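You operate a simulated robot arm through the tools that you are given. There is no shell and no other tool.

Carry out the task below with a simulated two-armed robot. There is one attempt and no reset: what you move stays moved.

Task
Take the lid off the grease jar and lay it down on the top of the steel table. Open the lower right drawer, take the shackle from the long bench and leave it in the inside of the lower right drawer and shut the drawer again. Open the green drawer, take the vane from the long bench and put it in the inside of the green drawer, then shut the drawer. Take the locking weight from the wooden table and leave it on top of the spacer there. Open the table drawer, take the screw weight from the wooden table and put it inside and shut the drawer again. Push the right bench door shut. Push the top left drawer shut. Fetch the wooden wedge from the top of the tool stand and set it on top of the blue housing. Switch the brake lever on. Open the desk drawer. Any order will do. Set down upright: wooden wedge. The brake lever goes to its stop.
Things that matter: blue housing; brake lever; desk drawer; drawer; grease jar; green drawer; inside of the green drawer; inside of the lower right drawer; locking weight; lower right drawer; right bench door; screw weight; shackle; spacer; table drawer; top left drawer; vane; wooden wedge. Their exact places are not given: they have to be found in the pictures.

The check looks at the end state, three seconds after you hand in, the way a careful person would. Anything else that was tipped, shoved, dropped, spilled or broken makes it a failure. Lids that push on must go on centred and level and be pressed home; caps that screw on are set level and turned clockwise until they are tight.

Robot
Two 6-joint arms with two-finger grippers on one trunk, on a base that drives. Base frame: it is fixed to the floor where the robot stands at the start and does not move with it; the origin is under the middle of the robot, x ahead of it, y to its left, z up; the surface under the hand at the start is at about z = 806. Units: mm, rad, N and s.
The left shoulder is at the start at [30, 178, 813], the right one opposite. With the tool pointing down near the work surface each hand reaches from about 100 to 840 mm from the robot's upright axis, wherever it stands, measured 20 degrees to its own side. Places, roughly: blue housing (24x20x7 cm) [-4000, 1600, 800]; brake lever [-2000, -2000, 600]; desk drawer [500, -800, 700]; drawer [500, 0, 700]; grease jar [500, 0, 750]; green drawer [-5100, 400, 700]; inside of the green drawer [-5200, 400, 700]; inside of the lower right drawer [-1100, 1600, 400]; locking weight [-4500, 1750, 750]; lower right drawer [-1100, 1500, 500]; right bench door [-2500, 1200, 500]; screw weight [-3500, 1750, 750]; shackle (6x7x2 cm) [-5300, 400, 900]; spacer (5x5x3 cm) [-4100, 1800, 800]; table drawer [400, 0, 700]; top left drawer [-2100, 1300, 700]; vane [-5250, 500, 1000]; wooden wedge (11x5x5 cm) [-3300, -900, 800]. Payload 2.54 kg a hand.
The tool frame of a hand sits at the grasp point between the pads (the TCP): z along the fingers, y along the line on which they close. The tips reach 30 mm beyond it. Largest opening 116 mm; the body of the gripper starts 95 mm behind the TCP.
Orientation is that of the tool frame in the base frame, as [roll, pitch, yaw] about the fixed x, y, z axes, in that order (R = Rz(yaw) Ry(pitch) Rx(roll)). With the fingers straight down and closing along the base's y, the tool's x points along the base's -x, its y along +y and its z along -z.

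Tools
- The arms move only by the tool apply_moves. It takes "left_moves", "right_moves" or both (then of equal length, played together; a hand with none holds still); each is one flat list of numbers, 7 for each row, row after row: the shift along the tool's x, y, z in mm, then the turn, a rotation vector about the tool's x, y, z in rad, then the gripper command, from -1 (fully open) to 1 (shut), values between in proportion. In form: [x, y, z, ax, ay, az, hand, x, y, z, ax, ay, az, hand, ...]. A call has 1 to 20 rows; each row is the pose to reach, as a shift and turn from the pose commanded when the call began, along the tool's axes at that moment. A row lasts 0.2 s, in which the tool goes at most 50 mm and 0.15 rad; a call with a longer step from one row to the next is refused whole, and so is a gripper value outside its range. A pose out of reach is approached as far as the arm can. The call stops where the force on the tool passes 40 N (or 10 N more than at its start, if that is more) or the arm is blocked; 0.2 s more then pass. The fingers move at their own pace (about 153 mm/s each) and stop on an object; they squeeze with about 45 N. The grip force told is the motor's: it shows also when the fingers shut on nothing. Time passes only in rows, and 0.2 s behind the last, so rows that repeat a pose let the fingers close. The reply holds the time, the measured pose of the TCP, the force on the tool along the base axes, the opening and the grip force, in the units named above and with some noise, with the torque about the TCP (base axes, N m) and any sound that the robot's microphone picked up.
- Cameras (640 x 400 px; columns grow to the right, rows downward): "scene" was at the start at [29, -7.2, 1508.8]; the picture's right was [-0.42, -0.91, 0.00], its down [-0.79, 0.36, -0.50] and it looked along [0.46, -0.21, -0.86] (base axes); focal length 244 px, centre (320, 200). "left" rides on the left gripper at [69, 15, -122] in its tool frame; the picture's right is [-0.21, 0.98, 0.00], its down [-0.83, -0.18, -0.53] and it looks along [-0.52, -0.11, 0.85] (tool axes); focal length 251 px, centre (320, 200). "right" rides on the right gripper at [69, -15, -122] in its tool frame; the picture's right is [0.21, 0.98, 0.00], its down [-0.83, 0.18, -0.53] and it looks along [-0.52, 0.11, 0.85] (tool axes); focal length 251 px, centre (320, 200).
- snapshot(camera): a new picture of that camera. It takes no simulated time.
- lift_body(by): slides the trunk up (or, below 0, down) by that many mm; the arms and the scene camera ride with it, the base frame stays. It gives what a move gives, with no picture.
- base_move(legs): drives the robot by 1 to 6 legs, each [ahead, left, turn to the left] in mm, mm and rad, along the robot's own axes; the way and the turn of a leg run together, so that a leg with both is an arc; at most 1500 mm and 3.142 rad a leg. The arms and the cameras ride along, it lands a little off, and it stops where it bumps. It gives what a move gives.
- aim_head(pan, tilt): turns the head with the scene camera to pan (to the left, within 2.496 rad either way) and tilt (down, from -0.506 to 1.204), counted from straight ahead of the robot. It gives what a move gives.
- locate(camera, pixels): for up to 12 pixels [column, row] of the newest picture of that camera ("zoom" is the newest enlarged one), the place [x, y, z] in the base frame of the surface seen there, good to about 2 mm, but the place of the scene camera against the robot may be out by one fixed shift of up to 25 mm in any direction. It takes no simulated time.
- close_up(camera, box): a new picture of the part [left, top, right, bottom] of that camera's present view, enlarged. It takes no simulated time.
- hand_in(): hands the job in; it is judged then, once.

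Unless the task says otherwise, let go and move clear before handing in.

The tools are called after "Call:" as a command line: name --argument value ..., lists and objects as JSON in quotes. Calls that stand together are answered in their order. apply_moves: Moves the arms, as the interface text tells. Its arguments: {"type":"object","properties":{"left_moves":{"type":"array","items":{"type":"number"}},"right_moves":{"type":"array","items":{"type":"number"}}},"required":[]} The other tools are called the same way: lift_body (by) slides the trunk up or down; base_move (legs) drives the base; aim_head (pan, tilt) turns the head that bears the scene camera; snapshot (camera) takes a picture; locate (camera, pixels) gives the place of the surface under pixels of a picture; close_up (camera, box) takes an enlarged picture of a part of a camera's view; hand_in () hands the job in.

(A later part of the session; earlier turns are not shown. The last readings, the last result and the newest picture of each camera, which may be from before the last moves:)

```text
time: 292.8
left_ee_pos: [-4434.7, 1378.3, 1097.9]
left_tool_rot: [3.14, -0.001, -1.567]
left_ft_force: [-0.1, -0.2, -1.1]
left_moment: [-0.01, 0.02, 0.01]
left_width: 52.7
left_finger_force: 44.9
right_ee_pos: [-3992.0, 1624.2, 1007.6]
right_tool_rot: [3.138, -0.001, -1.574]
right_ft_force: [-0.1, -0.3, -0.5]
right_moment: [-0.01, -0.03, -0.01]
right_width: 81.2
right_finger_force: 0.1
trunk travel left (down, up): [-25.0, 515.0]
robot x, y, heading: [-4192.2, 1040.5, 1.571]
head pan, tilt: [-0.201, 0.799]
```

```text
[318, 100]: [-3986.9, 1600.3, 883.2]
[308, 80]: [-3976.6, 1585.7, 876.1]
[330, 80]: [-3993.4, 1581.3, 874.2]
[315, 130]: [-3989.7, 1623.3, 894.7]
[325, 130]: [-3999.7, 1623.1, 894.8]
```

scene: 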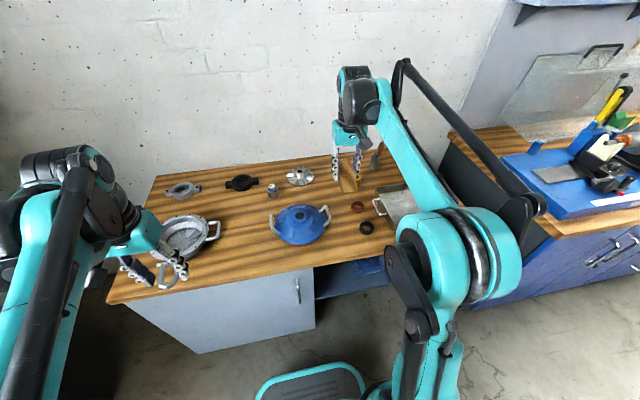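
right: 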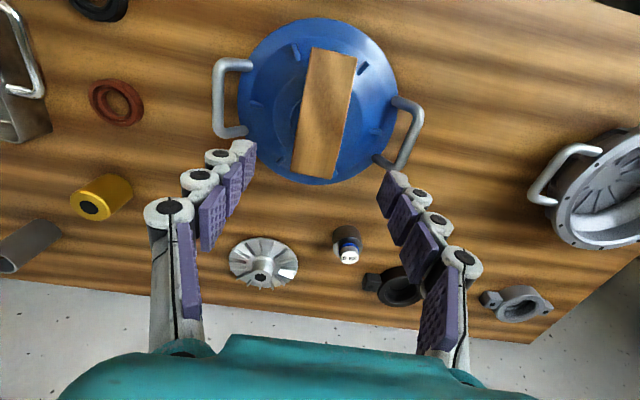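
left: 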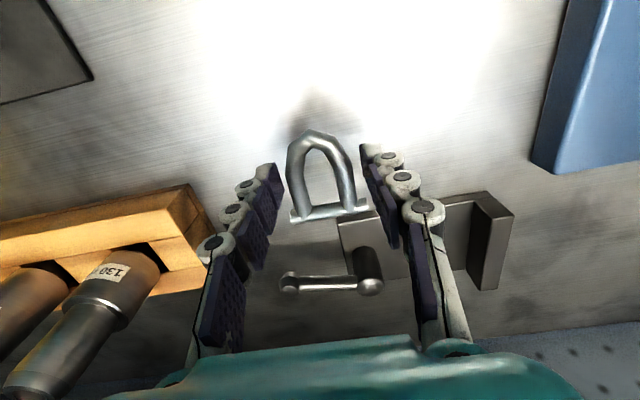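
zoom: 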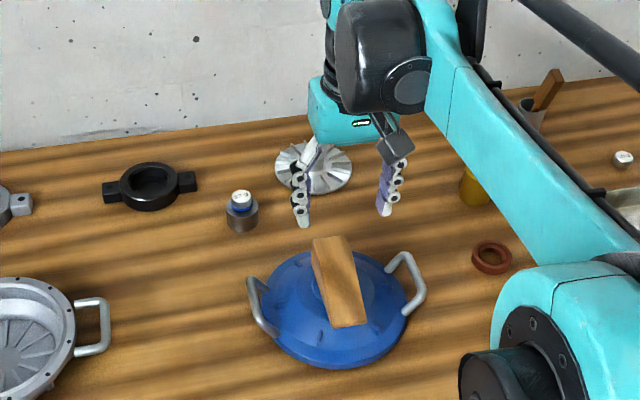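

The wedge sits level on the boss, hands clear. Next the screw weight (seen at [-3463,1813,820]): I raise the right hand and drive right.

Call:
apply_moves --right_moves '[0, 0, -40, 0, 0, 0, -0.4, 0, 0, -80, 0, 0, 0, -0.4]'

Call:
base_move --legs '[[0, -529, 0], [80, 0, 0]]'

Call:
snapshot --camera "right"

```text
time: 293.4
left_ee_pos: [-4435.6, 1378.5, 1097.5]
left_tool_rot: [3.141, -0.002, -1.569]
left_ft_force: [-0.1, -0.2, -1.9]
left_moment: [0.02, 0.0, -0.04]
left_width: 53.0
left_finger_force: 45.1
right_ee_pos: [-3991.2, 1627.0, 1086.1]
right_tool_rot: [3.139, -0.001, -1.571]
right_ft_force: [-0.2, 0.7, 0.4]
right_moment: [0.0, 0.02, -0.02]
right_width: 81.4
right_finger_force: 0.2
trunk travel left (down, up): [-25.0, 515.0]
robot x, y, heading: [-4198.0, 1042.5, 1.568]
head pan, tilt: [-0.201, 0.799]
```

```text
time: 297.1
left_ee_pos: [-3904.7, 1458.6, 1096.7]
left_tool_rot: [3.141, -0.002, -1.561]
left_ft_force: [0.6, 1.0, -0.7]
left_moment: [-0.05, 0.01, 0.0]
left_width: 52.4
left_finger_force: 45.3
right_ee_pos: [-3463.7, 1709.5, 1085.5]
right_tool_rot: [3.138, 0.0, -1.566]
right_ft_force: [0.4, 0.8, 0.3]
right_moment: [-0.04, 0.01, -0.02]
right_width: 81.1
right_finger_force: 0.0
trunk travel left (down, up): [-25.0, 515.0]
robot x, y, heading: [-3666.0, 1121.4, 1.58]
head pan, tilt: [-0.201, 0.799]
```

```text
taken
```

right: 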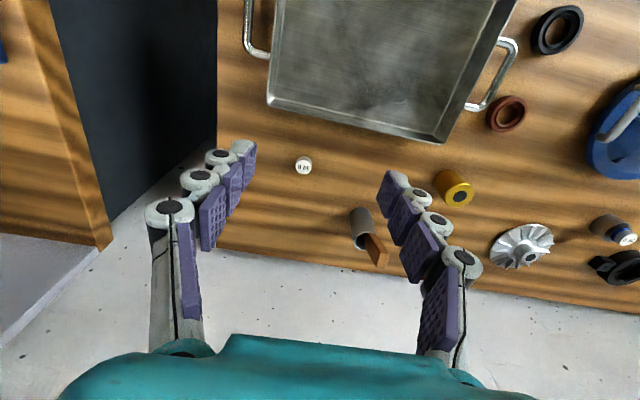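

The screw weight shows at (303,165). I zoom in and locate it.

Call:
close_up --camera "right" --box '[278, 140, 328, 190]'

Call:
locate --camera "right" --pixels '[[303, 166], [297, 166], [309, 166], [303, 158], [303, 173], [280, 170], [360, 225], [376, 250], [340, 130], [290, 105]]'

```text
8.00 times, centred on (303, 165) of right
```

zoom: 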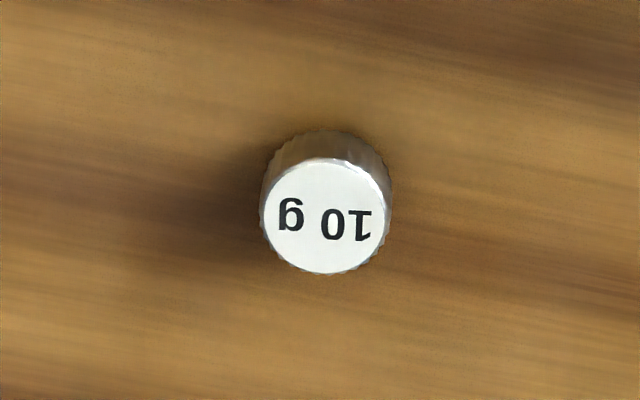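

```text
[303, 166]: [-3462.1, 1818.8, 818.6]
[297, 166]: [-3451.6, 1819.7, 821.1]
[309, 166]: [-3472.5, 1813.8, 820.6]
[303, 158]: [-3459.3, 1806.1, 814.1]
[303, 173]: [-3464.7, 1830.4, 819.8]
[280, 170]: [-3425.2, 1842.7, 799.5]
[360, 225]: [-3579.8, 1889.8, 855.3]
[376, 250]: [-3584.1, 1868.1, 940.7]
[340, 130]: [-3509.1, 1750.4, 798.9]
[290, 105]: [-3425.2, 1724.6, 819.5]
```

The 10 g screw weight is at about [-3463.5,1819,820] (22 mm across). I move over it and lower to check.

Call:
apply_moves --right_moves '[-25, 0, 30, 0, 0, 0, -0.2, -50, 0, 60, 0, 0, 0, 0, -75, 0, 95, 0, 0, 0, 0, -100, 0, 130, 0, 0, 0, 0, -109.5, 0, 165, 0, 0, 0, 0, -109.5, 0, 200, 0, 0, 0, 0]'

Call:
snapshot --camera "right"

Call:
locate --camera "right" --pixels '[[320, 140], [320, 150], [318, 145], [325, 145], [312, 145]]'

```text
time: 298.5
left_ee_pos: [-3904.3, 1458.4, 1097.3]
left_tool_rot: [3.141, -0.003, -1.561]
left_ft_force: [-0.1, 0.7, -1.4]
left_moment: [-0.04, -0.01, -0.02]
left_width: 52.9
left_finger_force: 45.0
right_ee_pos: [-3465.9, 1816.9, 884.9]
right_tool_rot: [3.138, -0.004, -1.565]
right_ft_force: [-0.1, -0.1, -0.4]
right_moment: [0.03, 0.0, -0.03]
right_width: 58.0
right_finger_force: 0.1
trunk travel left (down, up): [-25.0, 515.0]
robot x, y, heading: [-3661.4, 1121.2, 1.576]
head pan, tilt: [-0.201, 0.799]
```

```text
taken
```

right: 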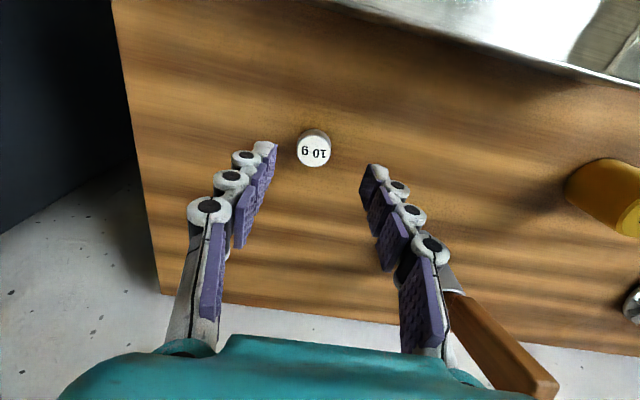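

```text
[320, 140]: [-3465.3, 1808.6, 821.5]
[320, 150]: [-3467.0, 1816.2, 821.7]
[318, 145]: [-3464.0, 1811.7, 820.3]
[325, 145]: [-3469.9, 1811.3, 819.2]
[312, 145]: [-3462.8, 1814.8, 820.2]
```

The weight is between the fingers; I shift ~2 mm and lower 52 mm, then close and lift.

Call:
apply_moves --right_moves '[-2, -2.5, 25, 0, 0, 0, 0, -2, -2.5, 42, 0, 0, 0, 0, -2, -2.5, 52, 0, 0, 0, 0, -2, -2.5, 52, 0, 0, 0, 1, -2, -2.5, 52, 0, 0, 0, 1, -2, -2.5, 52, 0, 0, 0, 1]'

Call:
snapshot --camera "right"

```text
time: 299.9
left_ee_pos: [-3904.6, 1457.4, 1097.9]
left_tool_rot: [3.14, -0.002, -1.562]
left_ft_force: [-0.5, 0.2, -1.0]
left_moment: [-0.01, -0.01, -0.01]
left_width: 52.6
left_finger_force: 45.2
right_ee_pos: [-3463.7, 1817.7, 834.0]
right_tool_rot: [3.139, -0.003, -1.565]
right_ft_force: [0.4, 1.1, 0.5]
right_moment: [-0.02, -0.03, 0.02]
right_width: 24.1
right_finger_force: 45.1
trunk travel left (down, up): [-25.0, 515.0]
robot x, y, heading: [-3663.1, 1114.6, 1.576]
head pan, tilt: [-0.201, 0.799]
```

```text
taken
```

right: 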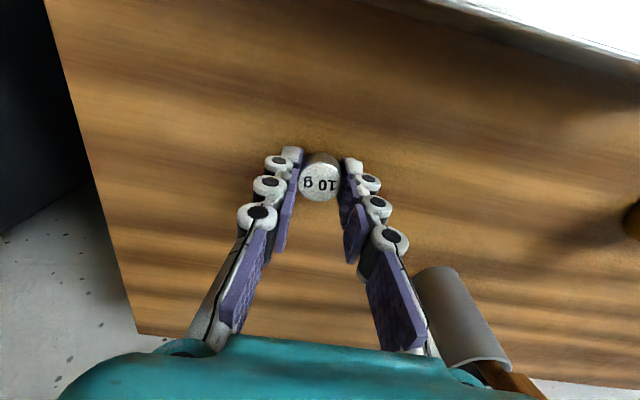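

Gripped at 24 mm. I lift it straight up.

Call:
apply_moves --right_moves '[0, 0, -5, 0, 0, 0, 1, 0, 0, -25, 0, 0, 0, 1, 0, 0, -70, 0, 0, 0, 1, 0, 0, -115, 0, 0, 0, 1, 0, 0, -160, 0, 0, 0, 1, 0, 0, -205, 0, 0, 0, 1, 0, 0, -250, 0, 0, 0, 1]'

Call:
snapshot --camera "right"

Call:
snapshot --camera "left"

Call:
snapshot --camera "scene"

```text
time: 301.5
left_ee_pos: [-3905.2, 1458.5, 1098.0]
left_tool_rot: [3.141, -0.003, -1.566]
left_ft_force: [-0.4, -0.5, -1.7]
left_moment: [-0.01, -0.02, -0.02]
left_width: 52.7
left_finger_force: 45.0
right_ee_pos: [-3462.2, 1820.7, 1084.5]
right_tool_rot: [3.138, -0.002, -1.567]
right_ft_force: [1.1, -0.1, -0.1]
right_moment: [-0.01, 0.02, 0.02]
right_width: 24.2
right_finger_force: 45.4
trunk travel left (down, up): [-25.0, 515.0]
robot x, y, heading: [-3662.8, 1120.5, 1.587]
head pan, tilt: [-0.201, 0.799]
```

```text
taken
```

right: 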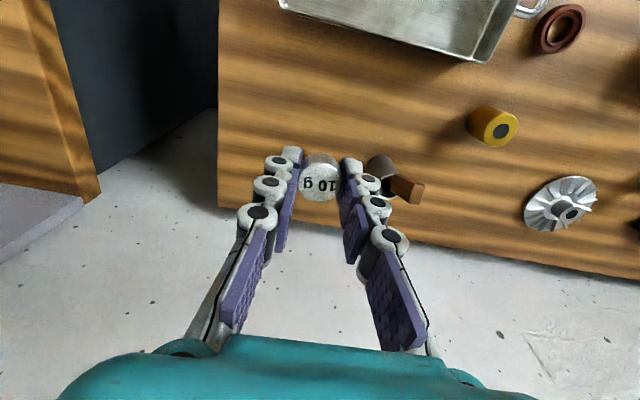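

```text
taken
```

left: 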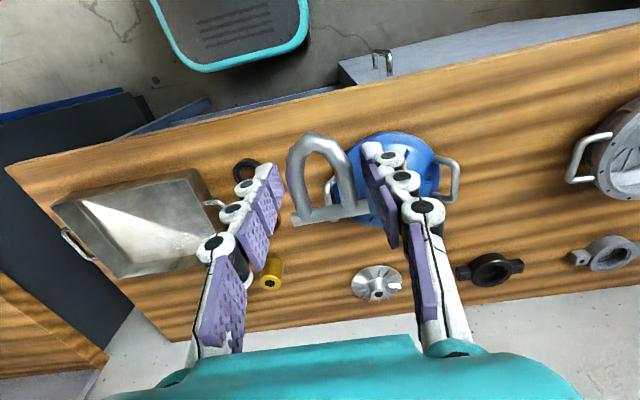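

```text
taken
```

scene: 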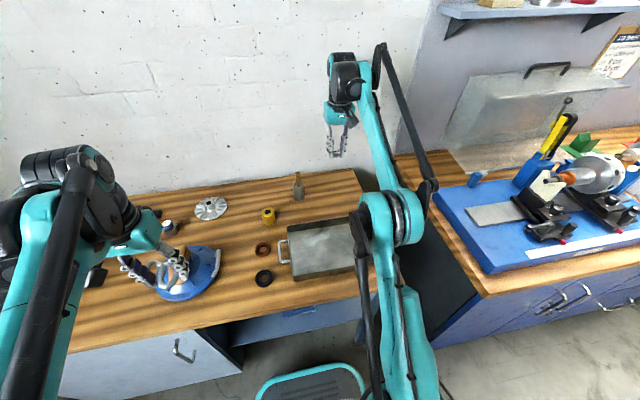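

Both items are held. I retract the right hand and back off, then verify the wedge and the locking weight from a distance.

Call:
apply_moves --right_moves '[45, 0, 0, 0, 0, 0, 1, 90, 0, 0, 0, 0, 0, 1, 135, 0, 0, 0, 0, 0, 1, 180, 0, 0, 0, 0, 0, 1, 225, 0, -5, 0, 0, 0, 1, 270, 0, -10, 0, 0, 0, 1, 315, 0, -15, 0, 0, 0, 1, 350, 0, -15, 0, 0, 0, 1]'

Call:
base_move --legs '[[-650, 0, 0]]'

Call:
aim_head --pan 0.15 --tilt 0.5

Call:
snapshot --camera "scene"

Call:
close_up --camera "scene" --box '[180, 140, 380, 250]'

```text
time: 303.3
left_ee_pos: [-3905.3, 1457.8, 1098.8]
left_tool_rot: [3.141, -0.001, -1.562]
left_ft_force: [1.0, 0.6, -2.0]
left_moment: [0.04, -0.02, 0.02]
left_width: 52.8
left_finger_force: 45.1
right_ee_pos: [-3460.9, 1467.9, 1098.3]
right_tool_rot: [3.137, 0.0, -1.565]
right_ft_force: [0.0, -0.9, -0.3]
right_moment: [0.0, 0.0, -0.04]
right_width: 24.2
right_finger_force: 44.9
trunk travel left (down, up): [-25.0, 515.0]
robot x, y, heading: [-3668.8, 1117.9, 1.577]
head pan, tilt: [-0.201, 0.799]
```

```text
time: 306.9
left_ee_pos: [-3902.4, 806.0, 1098.7]
left_tool_rot: [3.14, -0.002, -1.562]
left_ft_force: [0.2, -0.2, -0.7]
left_moment: [-0.01, 0.05, 0.0]
left_width: 52.9
left_finger_force: 45.1
right_ee_pos: [-3458.6, 816.7, 1098.7]
right_tool_rot: [3.137, -0.002, -1.565]
right_ft_force: [0.8, 0.8, 0.0]
right_moment: [0.03, 0.0, -0.01]
right_width: 24.1
right_finger_force: 44.6
trunk travel left (down, up): [-25.0, 515.0]
robot x, y, heading: [-3660.5, 468.2, 1.572]
head pan, tilt: [-0.201, 0.799]
```

```text
time: 307.8
left_ee_pos: [-3902.1, 806.0, 1097.8]
left_tool_rot: [3.14, -0.002, -1.561]
left_ft_force: [-1.1, 0.7, -0.6]
left_moment: [-0.01, -0.03, -0.01]
left_width: 52.7
left_finger_force: 44.8
right_ee_pos: [-3457.4, 818.0, 1099.9]
right_tool_rot: [3.137, 0.0, -1.564]
right_ft_force: [0.0, -0.2, -0.5]
right_moment: [0.02, 0.03, 0.01]
right_width: 24.1
right_finger_force: 45.0
trunk travel left (down, up): [-25.0, 515.0]
robot x, y, heading: [-3659.7, 470.2, 1.577]
head pan, tilt: [0.15, 0.499]
```

```text
taken
```

scene: 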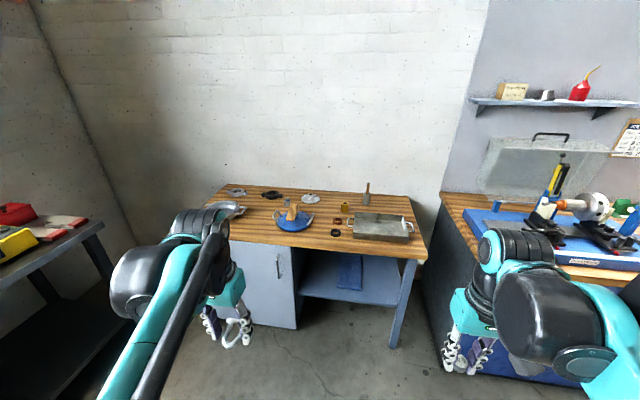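

```text
3.20 times, centred on (280, 195) of scene
```

zoom: 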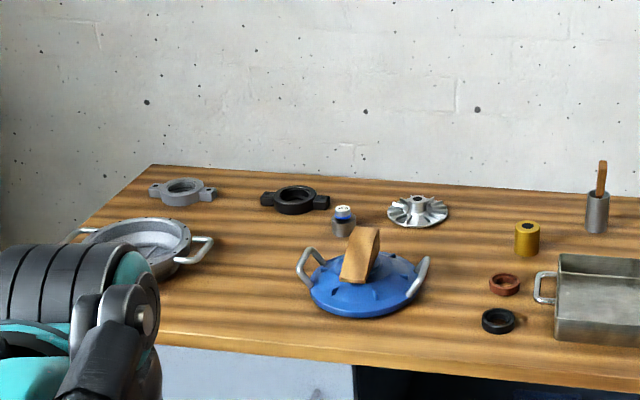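

The wedge stands on the housing and the locking weight on the spacer. I zoom in once more to confirm the wedge is level.

Call:
close_up --camera "scene" --box '[265, 185, 325, 235]'

Call:
locate --camera "scene" --pixels '[[290, 218], [292, 212], [293, 207], [288, 222]]'

```text
8.00 times, centred on (295, 210) of scene
```

zoom: 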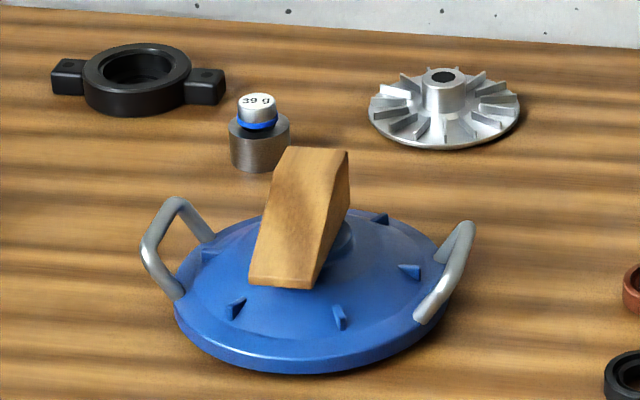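

```text
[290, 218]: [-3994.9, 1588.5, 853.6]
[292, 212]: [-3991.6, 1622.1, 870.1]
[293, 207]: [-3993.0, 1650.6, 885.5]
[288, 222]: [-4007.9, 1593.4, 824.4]
```

Slope and height match a level wedge. Now I drive to the lower right drawer with the shackle in the left hand.

Call:
base_move --legs '[[0, -1400, 0], [0, -1400, 0]]'

Call:
aim_head --pan 0.2 --tilt 0.9

Call:
snapshot --camera "scene"

```text
time: 321.3
left_ee_pos: [-1104.1, 843.5, 1096.8]
left_tool_rot: [3.14, -0.002, -1.548]
left_ft_force: [0.8, 0.1, -1.2]
left_moment: [-0.02, 0.06, 0.0]
left_width: 52.8
left_finger_force: 45.0
right_ee_pos: [-659.9, 860.8, 1099.2]
right_tool_rot: [3.138, 0.0, -1.551]
right_ft_force: [0.5, 0.2, -0.7]
right_moment: [0.01, 0.02, 0.01]
right_width: 24.0
right_finger_force: 45.2
trunk travel left (down, up): [-25.0, 515.0]
robot x, y, heading: [-857.0, 510.5, 1.588]
head pan, tilt: [0.15, 0.499]
```

```text
time: 322.2
left_ee_pos: [-1104.2, 843.1, 1097.9]
left_tool_rot: [3.14, -0.003, -1.548]
left_ft_force: [-0.5, 0.2, -0.1]
left_moment: [-0.02, -0.03, -0.02]
left_width: 52.8
left_finger_force: 44.8
right_ee_pos: [-659.2, 861.3, 1098.1]
right_tool_rot: [3.138, 0.0, -1.552]
right_ft_force: [0.7, 0.9, 0.4]
right_moment: [0.0, 0.01, -0.01]
right_width: 24.2
right_finger_force: 45.1
trunk travel left (down, up): [-25.0, 515.0]
robot x, y, heading: [-857.4, 509.1, 1.589]
head pan, tilt: [0.201, 0.901]
```

```text
taken
```

scene: 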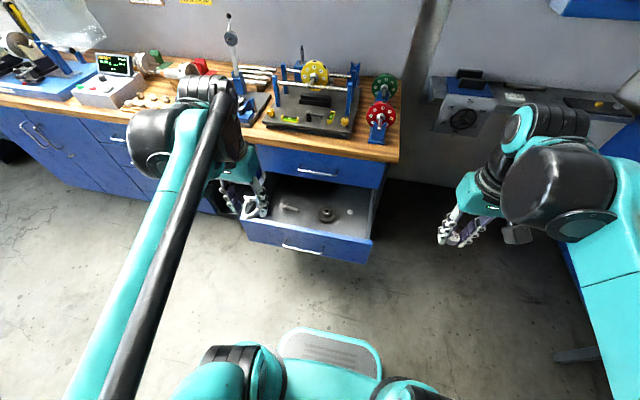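

The open drawer is ahead at (310,225). I drive 250 mm ahead and correct the heading, then look from the left hand.

Call:
base_move --legs '[[250, 0, -0.017]]'

Call:
snapshot --camera "left"

```text
time: 324.0
left_ee_pos: [-1101.7, 1098.2, 1096.8]
left_tool_rot: [3.139, -0.004, -1.564]
left_ft_force: [0.0, 0.2, -0.7]
left_moment: [-0.07, -0.02, 0.01]
left_width: 52.9
left_finger_force: 45.5
right_ee_pos: [-657.2, 1110.4, 1098.1]
right_tool_rot: [3.14, -0.003, -1.569]
right_ft_force: [-0.3, 0.3, 0.8]
right_moment: [-0.03, -0.01, 0.02]
right_width: 24.0
right_finger_force: 44.8
trunk travel left (down, up): [-25.0, 515.0]
robot x, y, heading: [-860.2, 757.7, 1.572]
head pan, tilt: [0.201, 0.901]
```

```text
taken
```

left: 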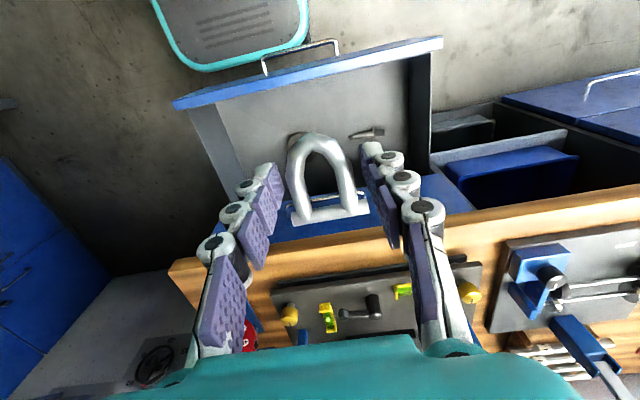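

The drawer interior lies below; I locate its walls, floor, plug and the upper drawer's handle.

Call:
locate --camera "left" --pixels '[[250, 120], [340, 90], [370, 132], [290, 138], [220, 140], [420, 90], [300, 75], [240, 165], [390, 110], [340, 195], [200, 95], [430, 50]]'

Call:
close_up --camera "left" --box '[160, 30, 460, 220]'

```text
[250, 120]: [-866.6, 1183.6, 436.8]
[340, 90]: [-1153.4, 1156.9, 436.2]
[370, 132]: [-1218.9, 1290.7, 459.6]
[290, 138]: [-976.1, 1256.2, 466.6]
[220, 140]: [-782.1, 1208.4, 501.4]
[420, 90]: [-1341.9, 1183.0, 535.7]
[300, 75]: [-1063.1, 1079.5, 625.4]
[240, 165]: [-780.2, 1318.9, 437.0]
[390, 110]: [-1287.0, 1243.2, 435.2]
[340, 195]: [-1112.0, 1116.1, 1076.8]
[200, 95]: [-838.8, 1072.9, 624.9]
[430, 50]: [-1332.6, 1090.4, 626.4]
```

```text
2.11 times, centred on (310, 125) of left
```

zoom: 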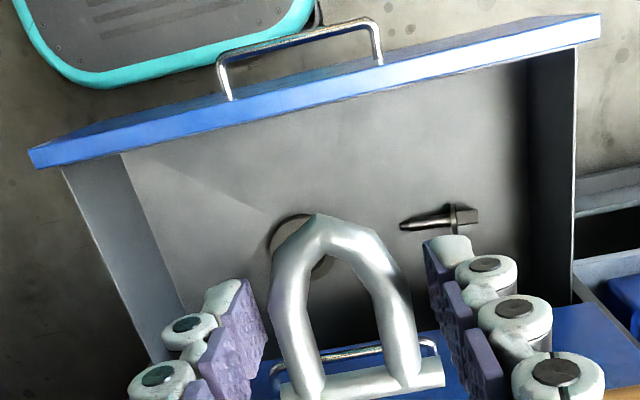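

Front panel top is z≈625, inner face y≈1090; flange at (-976,1256), plug at (-1219,1291), floor z≈436.5. I go over the free spot at about [-1110,1215] and descend to z≈700 first.

Call:
apply_moves --left_moves '[-40, 3, 10, 0, 0, 0, 1, -80, 6, 30, 0, 0, 0, 1, -117, 8, 60, 0, 0, 0, 1, -117, 8, 105, 0, 0, 0, 1, -117, 8, 150, 0, 0, 0, 1, -117, 8, 195, 0, 0, 0, 1, -117, 8, 240, 0, 0, 0, 1, -117, 8, 285, 0, 0, 0, 1, -117, 8, 330, 0, 0, 0, 1, -117, 8, 370, 0, 0, 0, 1]'

Call:
snapshot --camera "left"

Call:
snapshot --camera "scene"

```text
time: 326.2
left_ee_pos: [-1112.1, 1213.9, 727.8]
left_tool_rot: [3.14, -0.001, -1.564]
left_ft_force: [-0.5, -0.2, -1.2]
left_moment: [-0.03, -0.02, 0.03]
left_width: 52.7
left_finger_force: 45.0
right_ee_pos: [-657.4, 1109.3, 1098.9]
right_tool_rot: [3.139, 0.0, -1.57]
right_ft_force: [0.4, 0.5, -0.7]
right_moment: [-0.02, -0.03, 0.0]
right_width: 24.4
right_finger_force: 45.4
trunk travel left (down, up): [-25.0, 515.0]
robot x, y, heading: [-858.5, 759.7, 1.577]
head pan, tilt: [0.201, 0.901]
```

```text
taken
```

left: 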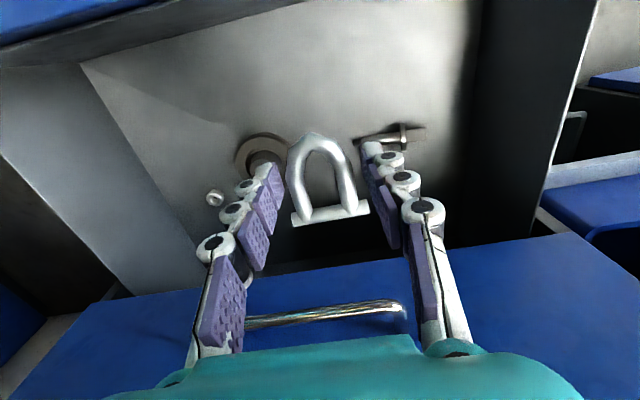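

```text
taken
```

scene: 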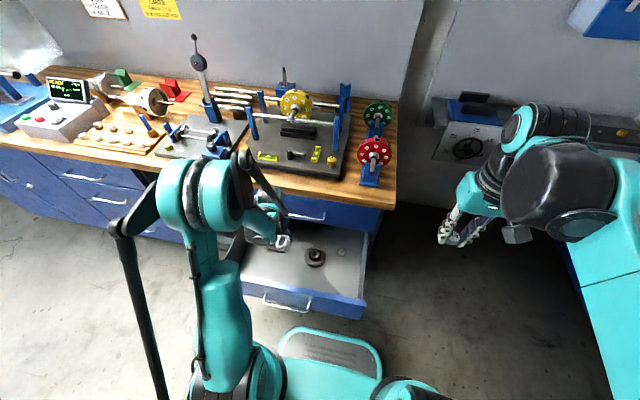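

Clear on both sides: flange at (265,150), plug at (395,140). I descend further to just above the floor.

Call:
apply_moves --left_moves '[0, 0, 45, 0, 0, 0, 1, 0, 0, 90, 0, 0, 0, 1, 0, 0, 135, 0, 0, 0, 1, 0, 0, 175, 0, 0, 0, 1, 0, 0, 210, 0, 0, 0, 1, 0, 0, 235, 0, 0, 0, 1, 0, 0, 248, 0, 0, 0, 1]'

Call:
snapshot --camera "left"

```text
time: 327.8
left_ee_pos: [-1127.9, 1290.4, 513.2]
left_tool_rot: [3.139, 0.001, -1.561]
left_ft_force: [-0.2, 0.0, -0.9]
left_moment: [-0.01, 0.01, 0.03]
left_width: 52.6
left_finger_force: 45.4
left hand out of reach, approached as far as the arm can: row 2, 3, 4, 5, 6, 7
right_ee_pos: [-656.9, 1102.5, 1101.2]
right_tool_rot: [3.137, 0.006, -1.566]
right_ft_force: [0.6, -0.6, -0.8]
right_moment: [0.02, 0.0, 0.0]
right_width: 24.1
right_finger_force: 44.9
trunk travel left (down, up): [-25.0, 515.0]
robot x, y, heading: [-857.5, 756.5, 1.577]
head pan, tilt: [0.201, 0.901]
```

```text
taken
```

left: 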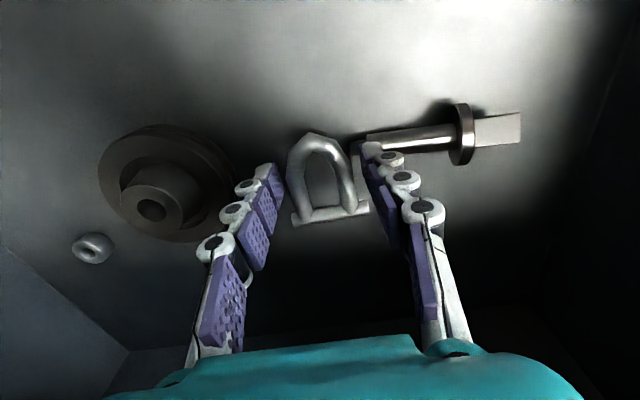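

The low pose at this distance was out of reach and the hand drifted forward to y=1290, close to the plug and the upper handle, without contact. I retrace up and back along the same line.

Call:
apply_moves --left_moves '[14, -3, -36, 0, 0, 0, 1, 30, -6, -72, 0, 0, 0, 1, 46, -9, -108, 0, 0, 0, 1, 62, -12, -144, 0, 0, 0, 1, 76, -15, -180, 0, 0, 0, 1, 76, -15, -220, 0, 0, 0, 1]'

Call:
snapshot --camera "left"

Call:
snapshot --camera "scene"

```text
time: 329.2
left_ee_pos: [-1110.8, 1219.7, 730.4]
left_tool_rot: [3.139, -0.001, -1.565]
left_ft_force: [-0.4, 0.1, -1.4]
left_moment: [0.02, -0.01, -0.02]
left_width: 52.7
left_finger_force: 44.5
right_ee_pos: [-656.6, 1108.5, 1098.9]
right_tool_rot: [3.137, 0.001, -1.566]
right_ft_force: [0.3, 0.3, 0.0]
right_moment: [0.02, 0.01, -0.02]
right_width: 24.0
right_finger_force: 44.9
trunk travel left (down, up): [-25.0, 515.0]
robot x, y, heading: [-860.4, 763.5, 1.576]
head pan, tilt: [0.201, 0.901]
```

```text
taken
```

left: 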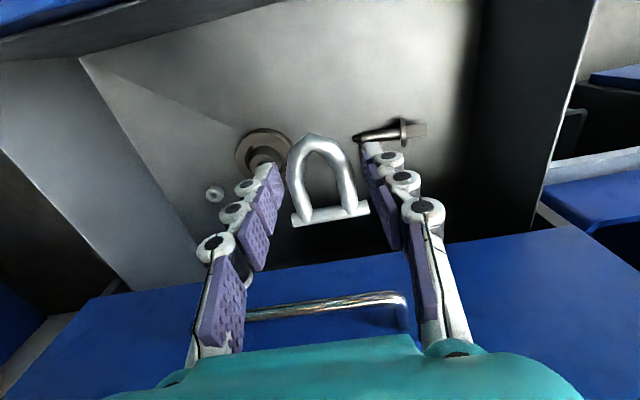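

```text
taken
```

scene: 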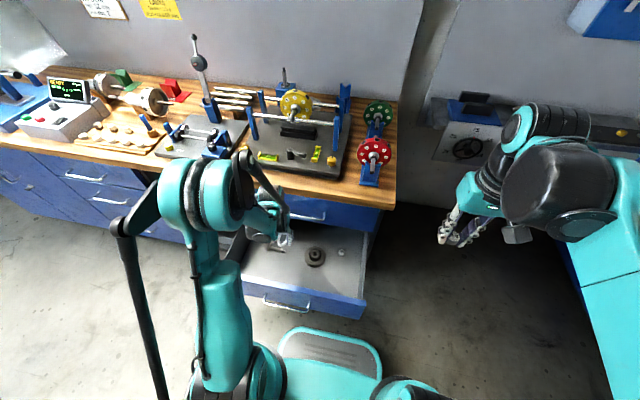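

Back at [-1111,1220,730] with nothing disturbed. I back the base 170 mm and extend the arm instead, so the low pose is within reach.

Call:
base_move --legs '[[-170, 0, 0]]'

Call:
apply_moves --left_moves '[-40, 0, 0, 0, 0, 0, 1, -80, 0, 0, 0, 0, 0, 1, -120, 0, 0, 0, 0, 0, 1, -150, 0, 0, 0, 0, 0, 1]'

Call:
snapshot --camera "left"

```text
time: 330.7
left_ee_pos: [-1109.5, 1051.3, 729.2]
left_tool_rot: [3.139, 0.002, -1.562]
left_ft_force: [-0.3, -0.9, -0.9]
left_moment: [0.03, -0.01, -0.03]
left_width: 52.6
left_finger_force: 45.2
right_ee_pos: [-656.0, 938.3, 1100.0]
right_tool_rot: [3.138, 0.0, -1.567]
right_ft_force: [0.0, -0.6, -0.9]
right_moment: [0.03, 0.0, -0.01]
right_width: 24.2
right_finger_force: 44.5
trunk travel left (down, up): [-25.0, 515.0]
robot x, y, heading: [-860.8, 590.3, 1.572]
head pan, tilt: [0.201, 0.901]
```

```text
time: 331.7
left_ee_pos: [-1110.9, 1201.4, 728.8]
left_tool_rot: [3.139, 0.001, -1.565]
left_ft_force: [-0.1, -0.1, -1.1]
left_moment: [-0.04, 0.0, 0.02]
left_width: 53.0
left_finger_force: 45.0
right_ee_pos: [-655.9, 939.8, 1098.2]
right_tool_rot: [3.137, -0.002, -1.566]
right_ft_force: [0.6, -0.5, 0.5]
right_moment: [-0.03, -0.04, 0.01]
right_width: 24.4
right_finger_force: 45.4
trunk travel left (down, up): [-25.0, 515.0]
robot x, y, heading: [-857.1, 590.7, 1.574]
head pan, tilt: [0.201, 0.901]
```

```text
taken
```

left: 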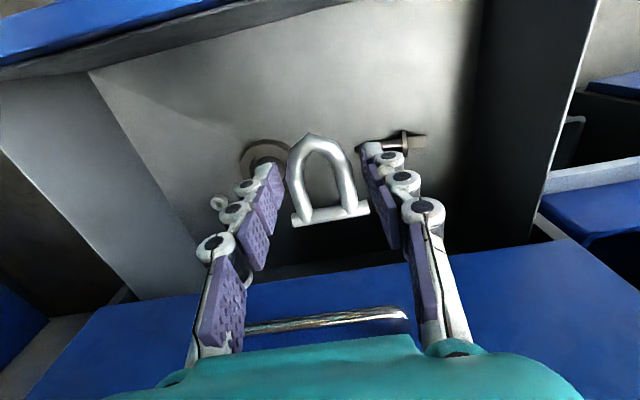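

Now at [-1111,1201,729] with 611 mm reach. I descend 100 mm and check that it tracks straight.

Call:
apply_moves --left_moves '[0, 0, 40, 0, 0, 0, 1, 0, 0, 80, 0, 0, 0, 1, 0, 0, 110, 0, 0, 0, 1]'

```text
time: 332.5
left_ee_pos: [-1111.0, 1200.0, 620.0]
left_tool_rot: [3.14, -0.001, -1.565]
left_ft_force: [0.3, 0.2, -2.0]
left_moment: [-0.03, -0.01, 0.02]
left_width: 52.7
left_finger_force: 45.3
right_ee_pos: [-656.0, 939.5, 1097.8]
right_tool_rot: [3.14, -0.001, -1.567]
right_ft_force: [-0.1, 0.4, -0.5]
right_moment: [-0.05, 0.01, 0.0]
right_width: 24.1
right_finger_force: 45.0
trunk travel left (down, up): [-25.0, 515.0]
robot x, y, heading: [-854.0, 590.1, 1.571]
head pan, tilt: [0.201, 0.901]
```

Call:
apply_moves --left_moves '[0, 0, 35, 0, 0, 0, 1, 0, 0, 70, 0, 0, 0, 1, 0, 0, 100, 0, 0, 0, 1]'

Call:
snapshot --camera "left"

Call:
snapshot --camera "scene"

```text
time: 333.3
left_ee_pos: [-1111.6, 1201.1, 518.8]
left_tool_rot: [3.14, 0.0, -1.564]
left_ft_force: [0.3, 0.8, -0.9]
left_moment: [-0.02, 0.01, 0.03]
left_width: 52.8
left_finger_force: 45.6
right_ee_pos: [-656.8, 939.4, 1098.5]
right_tool_rot: [3.139, -0.001, -1.567]
right_ft_force: [0.5, -0.8, -0.1]
right_moment: [-0.01, 0.0, -0.04]
right_width: 24.1
right_finger_force: 45.2
trunk travel left (down, up): [-25.0, 515.0]
robot x, y, heading: [-858.3, 589.9, 1.574]
head pan, tilt: [0.201, 0.901]
```

```text
taken
```

left: 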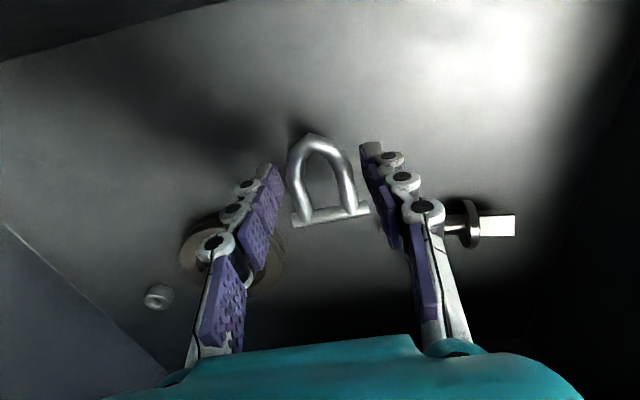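

```text
taken
```

scene: 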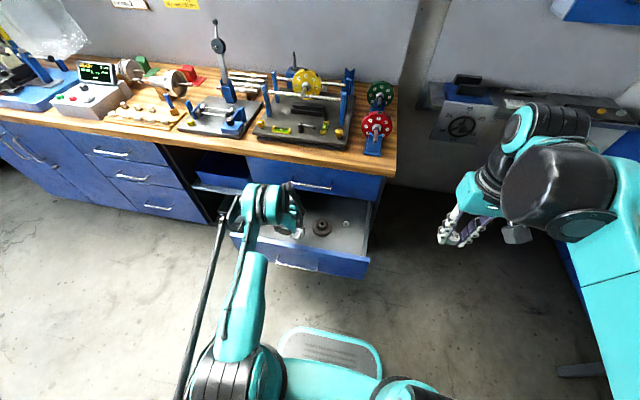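

It tracks straight. I continue to just above the floor and then feel for contact.

Call:
apply_moves --left_moves '[0, 0, 25, 0, 0, 0, 1, 0, 0, 40, 0, 0, 0, 1, 0, 0, 46, 0, 0, 0, 1, 0, 0, 48, 0, 0, 0, 1, 0, 0, 49.5, 0, 0, 0, 1]'

```text
time: 334.5
left_ee_pos: [-1112.4, 1201.1, 472.5]
left_tool_rot: [3.14, -0.002, -1.563]
left_ft_force: [0.4, 0.0, -0.9]
left_moment: [-0.01, 0.03, 0.0]
left_width: 52.7
left_finger_force: 44.5
left hand out of reach, approached as far as the arm can: row 5
right_ee_pos: [-656.6, 939.6, 1098.7]
right_tool_rot: [3.139, 0.0, -1.568]
right_ft_force: [0.3, -0.1, -0.4]
right_moment: [-0.05, 0.01, 0.0]
right_width: 24.2
right_finger_force: 45.0
trunk travel left (down, up): [-25.0, 515.0]
robot x, y, heading: [-862.5, 588.6, 1.575]
head pan, tilt: [0.201, 0.901]
```

The arm's limit is reached 3–4 mm above the floor. I lower the trunk by 3 mm to set the shackle down.

Call:
lift_body --by -3

```text
time: 335.0
left_ee_pos: [-1111.4, 1199.3, 469.6]
left_tool_rot: [3.141, -0.002, -1.563]
left_ft_force: [-0.6, 0.3, -1.2]
left_moment: [0.0, 0.0, 0.01]
left_width: 52.6
left_finger_force: 44.7
right_ee_pos: [-655.3, 940.1, 1094.6]
right_tool_rot: [3.138, -0.003, -1.566]
right_ft_force: [0.3, -0.3, 0.1]
right_moment: [-0.04, -0.01, -0.01]
right_width: 24.3
right_finger_force: 44.9
trunk travel left (down, up): [-22.0, 518.0]
robot x, y, heading: [-857.7, 590.0, 1.572]
head pan, tilt: [0.201, 0.901]
```

Call:
lift_body --by -1

Call:
lift_body --by -0.8

```text
time: 335.5
left_ee_pos: [-1112.0, 1201.1, 469.5]
left_tool_rot: [3.139, 0.0, -1.563]
left_ft_force: [-1.5, 0.1, -0.3]
left_moment: [0.02, -0.03, 0.0]
left_width: 52.5
left_finger_force: 44.9
right_ee_pos: [-655.8, 940.2, 1094.0]
right_tool_rot: [3.137, -0.001, -1.568]
right_ft_force: [0.2, -0.4, -0.3]
right_moment: [0.02, 0.02, 0.0]
right_width: 24.1
right_finger_force: 44.5
trunk travel left (down, up): [-21.0, 519.0]
robot x, y, heading: [-853.7, 589.8, 1.575]
head pan, tilt: [0.201, 0.901]
```

```text
time: 336.0
left_ee_pos: [-1112.5, 1199.7, 467.8]
left_tool_rot: [3.14, -0.001, -1.564]
left_ft_force: [0.4, 1.4, -0.7]
left_moment: [0.0, 0.03, 0.02]
left_width: 52.4
left_finger_force: 44.6
right_ee_pos: [-656.7, 940.9, 1094.3]
right_tool_rot: [3.139, -0.002, -1.567]
right_ft_force: [-0.6, 0.4, 0.1]
right_moment: [0.0, -0.01, -0.04]
right_width: 24.0
right_finger_force: 45.1
trunk travel left (down, up): [-20.0, 520.0]
robot x, y, heading: [-858.4, 593.4, 1.568]
head pan, tilt: [0.201, 0.901]
```

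Call:
lift_body --by -0.7

Call:
lift_body --by -0.7

Call:
snapshot --camera "left"

```text
time: 336.5
left_ee_pos: [-1111.3, 1200.6, 468.7]
left_tool_rot: [3.139, -0.003, -1.564]
left_ft_force: [0.1, 0.5, 2.3]
left_moment: [0.13, -0.08, 0.0]
left_width: 52.8
left_finger_force: 44.8
right_ee_pos: [-656.2, 938.9, 1093.7]
right_tool_rot: [3.138, 0.0, -1.568]
right_ft_force: [0.5, 0.1, -0.4]
right_moment: [0.0, 0.01, 0.0]
right_width: 24.2
right_finger_force: 44.7
trunk travel left (down, up): [-20.0, 521.0]
robot x, y, heading: [-858.9, 589.4, 1.572]
head pan, tilt: [0.201, 0.901]
```

```text
time: 337.0
left_ee_pos: [-1113.1, 1199.6, 468.1]
left_tool_rot: [3.14, -0.001, -1.564]
left_ft_force: [-1.4, 2.3, 10.8]
left_moment: [0.23, -0.23, 0.02]
left_width: 52.8
left_finger_force: 45.0
right_ee_pos: [-655.8, 939.5, 1092.4]
right_tool_rot: [3.137, 0.0, -1.567]
right_ft_force: [-0.4, -0.7, 0.1]
right_moment: [0.0, 0.01, -0.01]
right_width: 24.2
right_finger_force: 44.8
trunk travel left (down, up): [-19.0, 521.0]
robot x, y, heading: [-857.9, 591.4, 1.573]
head pan, tilt: [0.201, 0.901]
```

```text
taken
```

left: 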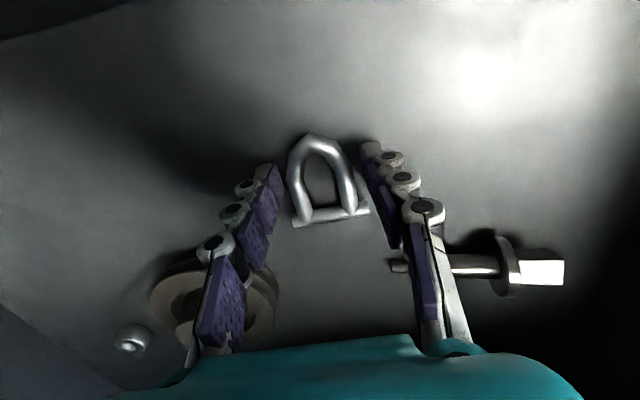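

The shackle rests on the floor (10.8 N). I open and rise straight up out of the drawer.

Call:
apply_moves --left_moves '[0, 0, -0.3, 0, 0, 0, 0, 0, 0, -0.3, 0, 0, 0, -0.25, 0, 0, -0.3, 0, 0, 0, -0.25, 0, 0, -20, 0, 0, 0, -0.25, 0, 0, -60, 0, 0, 0, -0.25, 0, 0, -105, 0, 0, 0, -0.25, 0, 0, -150, 0, 0, 0, -0.25, 0, 0, -195, 0, 0, 0, -0.25, 0, 0, -240, 0, 0, 0, -0.25, 0, 0, -285, 0, 0, 0, -0.25]'

Call:
snapshot --camera "left"

```text
time: 339.2
left_ee_pos: [-1112.1, 1200.8, 751.9]
left_tool_rot: [3.141, -0.002, -1.565]
left_ft_force: [-0.4, 0.4, 0.4]
left_moment: [0.0, 0.0, 0.01]
left_width: 72.5
left_finger_force: 0.1
right_ee_pos: [-655.3, 939.9, 1092.3]
right_tool_rot: [3.139, 0.0, -1.569]
right_ft_force: [0.2, -0.5, 0.5]
right_moment: [0.01, 0.0, -0.01]
right_width: 23.9
right_finger_force: 44.9
trunk travel left (down, up): [-19.0, 521.0]
robot x, y, heading: [-859.5, 589.3, 1.573]
head pan, tilt: [0.201, 0.901]
```

```text
taken
```

left: 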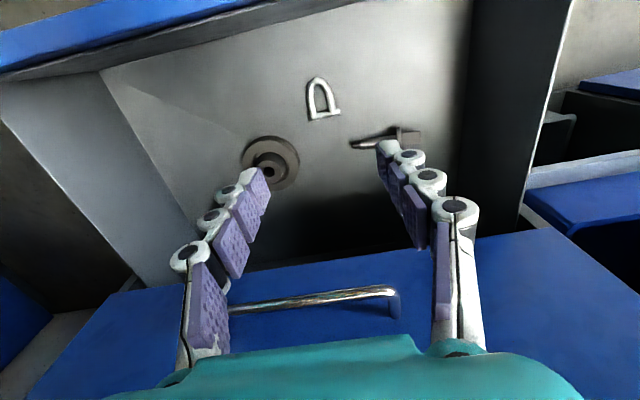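

The shackle lies free on the drawer floor at (322,98). I back off and pitch the left hand to push this drawer shut.

Call:
base_move --legs '[[-350, 0, 0]]'

Call:
apply_moves --left_moves '[-22, 0, 34, 0, -0.131, 0, 1, -44, 0, 68, 0, -0.262, 0, 1, -66, 0, 102, 0, -0.393, 0, 1, -89, 0, 136, 0, -0.524, 0, 1]'

Call:
snapshot --camera "left"

Call:
snapshot --camera "scene"

```text
time: 341.5
left_ee_pos: [-1110.8, 848.4, 751.9]
left_tool_rot: [3.14, -0.001, -1.564]
left_ft_force: [-0.2, -0.2, 0.5]
left_moment: [0.02, 0.01, -0.03]
left_width: 72.4
left_finger_force: 0.1
right_ee_pos: [-654.5, 588.9, 1093.9]
right_tool_rot: [3.138, 0.001, -1.568]
right_ft_force: [0.1, -0.1, 0.5]
right_moment: [0.03, -0.01, -0.03]
right_width: 24.0
right_finger_force: 45.3
trunk travel left (down, up): [-19.0, 521.0]
robot x, y, heading: [-858.1, 236.2, 1.576]
head pan, tilt: [0.201, 0.901]
```

```text
time: 342.5
left_ee_pos: [-1111.5, 940.0, 613.6]
left_tool_rot: [3.138, 0.524, -1.564]
left_ft_force: [-0.3, -0.2, -0.3]
left_moment: [0.0, 0.03, -0.01]
left_width: 0.0
left_finger_force: 28.7
right_ee_pos: [-654.8, 589.8, 1092.5]
right_tool_rot: [3.138, -0.002, -1.568]
right_ft_force: [0.1, -0.1, -0.3]
right_moment: [0.02, 0.01, 0.0]
right_width: 24.2
right_finger_force: 45.5
trunk travel left (down, up): [-19.0, 521.0]
robot x, y, heading: [-857.6, 239.6, 1.575]
head pan, tilt: [0.201, 0.901]
```

```text
taken
```

left: 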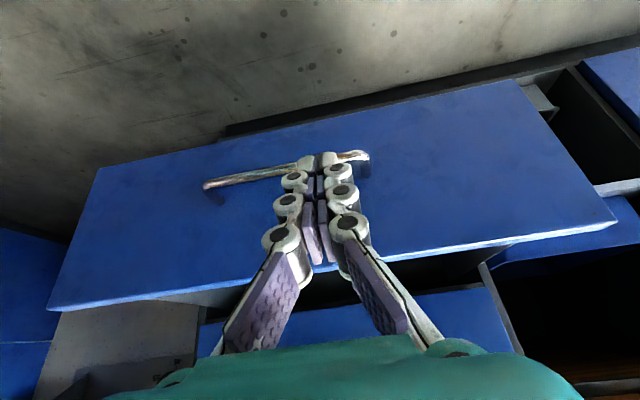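

```text
taken
```

scene: 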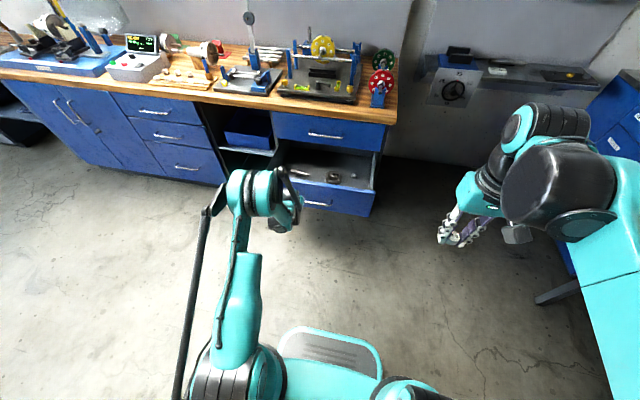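

I check handle height and face position before pushing.

Call:
locate --camera "left" --pixels '[[240, 178], [270, 172], [355, 157], [400, 150], [400, 240], [200, 230], [450, 245]]'

```text
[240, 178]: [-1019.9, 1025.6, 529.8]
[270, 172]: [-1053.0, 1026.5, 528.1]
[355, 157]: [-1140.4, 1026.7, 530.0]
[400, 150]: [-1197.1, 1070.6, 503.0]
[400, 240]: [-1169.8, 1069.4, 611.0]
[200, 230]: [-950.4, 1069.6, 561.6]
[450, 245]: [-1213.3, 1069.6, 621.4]
```

Tip height 588 is between the handle (530) and the face top (625). I push in short legs.

Call:
base_move --legs '[[95, 0, 0], [25, 0, 0], [40, 0, 0], [40, 0, 0], [40, 0, 0], [40, 0, 0]]'

Call:
snapshot --camera "left"

Call:
snapshot --camera "scene"

Call:
locate --camera "left" --pixels '[[400, 150], [400, 190], [200, 230], [300, 250], [300, 300]]'

```text
time: 346.0
left_ee_pos: [-1112.7, 1219.9, 614.0]
left_tool_rot: [3.14, 0.524, -1.565]
left_ft_force: [-1.0, 0.8, -0.8]
left_moment: [-0.02, 0.0, 0.0]
left_width: 0.0
left_finger_force: 28.6
right_ee_pos: [-656.6, 870.3, 1092.6]
right_tool_rot: [3.139, -0.001, -1.567]
right_ft_force: [0.6, 1.0, 0.4]
right_moment: [-0.07, 0.04, 0.0]
right_width: 24.1
right_finger_force: 45.3
trunk travel left (down, up): [-19.0, 521.0]
robot x, y, heading: [-856.9, 518.9, 1.576]
head pan, tilt: [0.201, 0.901]
```

```text
taken
```

left: 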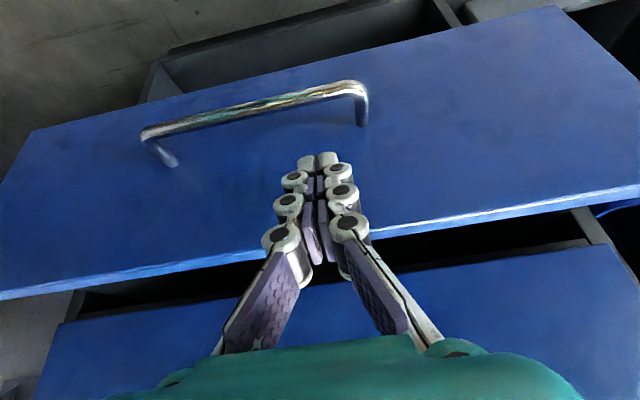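

```text
taken
```

scene: 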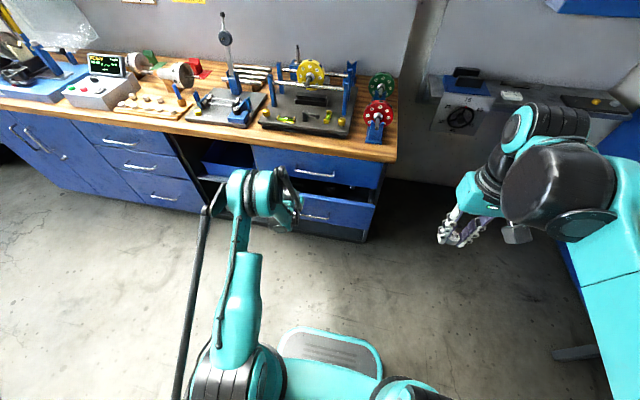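

```text
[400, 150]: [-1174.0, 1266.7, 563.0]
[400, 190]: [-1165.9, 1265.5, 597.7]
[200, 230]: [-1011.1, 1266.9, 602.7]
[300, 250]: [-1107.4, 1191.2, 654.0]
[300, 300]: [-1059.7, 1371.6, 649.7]
```

The face is at y=1266, 101 mm from closed. I continue with gentle legs, then finish with the arm.

Call:
base_move --legs '[[40, 0, 0], [35, 0, 0], [30, 0, 0]]'

Call:
locate --camera "left" --pixels '[[400, 150]]'

Call:
snapshot --camera "left"

Call:
locate --camera "left" --pixels '[[400, 150], [400, 190], [200, 230], [300, 300], [350, 110]]'

```text
time: 347.7
left_ee_pos: [-1113.0, 1325.6, 612.6]
left_tool_rot: [3.14, 0.52, -1.563]
left_ft_force: [0.8, 0.8, -0.1]
left_moment: [-0.02, 0.01, 0.01]
left_width: 0.0
left_finger_force: 28.8
right_ee_pos: [-655.8, 975.7, 1090.7]
right_tool_rot: [3.137, -0.002, -1.565]
right_ft_force: [-0.6, 0.6, 0.0]
right_moment: [-0.03, -0.01, -0.01]
right_width: 23.9
right_finger_force: 44.9
trunk travel left (down, up): [-19.0, 521.0]
robot x, y, heading: [-859.7, 622.2, 1.571]
head pan, tilt: [0.201, 0.901]
```

```text
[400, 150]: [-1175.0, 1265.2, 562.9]
```

```text
taken
```

left: 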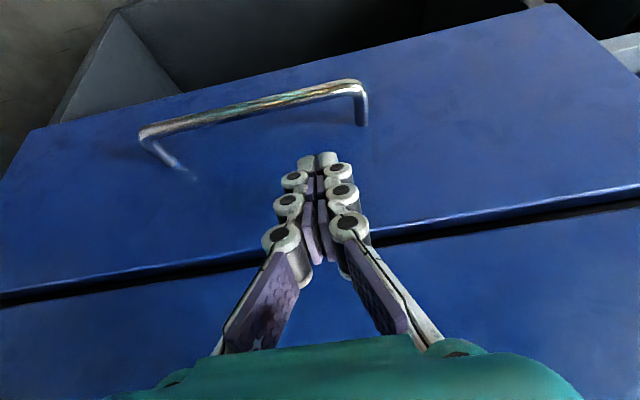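

```text
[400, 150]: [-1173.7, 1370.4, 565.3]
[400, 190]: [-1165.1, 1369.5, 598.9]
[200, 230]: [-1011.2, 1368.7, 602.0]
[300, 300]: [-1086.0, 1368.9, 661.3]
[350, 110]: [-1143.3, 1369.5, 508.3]
```

The face reads 1369.5, flush with the drawer above. I press gently to make sure.

Call:
apply_moves --left_moves '[-5, 0, 3, 0, 0, 0, 1, -10, 0, 6, 0, 0, 0, 1, -14, 0, 8, 0, 0, 0, 1, -17, 0, 10, 0, 0, 0, 1, -19.5, 0, 11.2, 0, 0, 0, 1, -22, 0, 12.5, 0, 0, 0, 1, -24.5, 0, 14, 0, 0, 0, 1]'

Call:
snapshot --camera "left"

Call:
locate --camera "left" --pixels '[[400, 150], [400, 190], [200, 230], [300, 300]]'

```text
time: 349.3
left_ee_pos: [-1114.3, 1346.5, 616.7]
left_tool_rot: [3.139, 0.52, -1.564]
left_ft_force: [1.6, -13.6, 17.7]
left_moment: [1.03, -0.08, -0.13]
left_width: 0.1
left_finger_force: 28.4
right_ee_pos: [-656.3, 970.2, 1093.6]
right_tool_rot: [3.14, 0.001, -1.565]
right_ft_force: [-0.7, -0.7, 0.7]
right_moment: [-0.01, 0.01, -0.05]
right_width: 24.3
right_finger_force: 44.3
trunk travel left (down, up): [-19.0, 521.0]
robot x, y, heading: [-856.2, 620.9, 1.577]
head pan, tilt: [0.201, 0.901]
stopped in row 7 (left hand): the force on the tool passed its limit at 44 N (the readings are from after the stop); the commanded pose is now the measured one
```

```text
taken
```

left: 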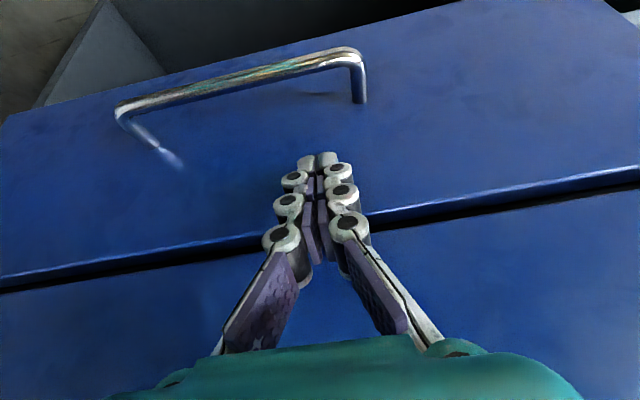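

```text
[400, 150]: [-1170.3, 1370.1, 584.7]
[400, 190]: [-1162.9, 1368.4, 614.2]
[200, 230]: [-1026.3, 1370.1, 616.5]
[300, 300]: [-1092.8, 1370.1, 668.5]
```

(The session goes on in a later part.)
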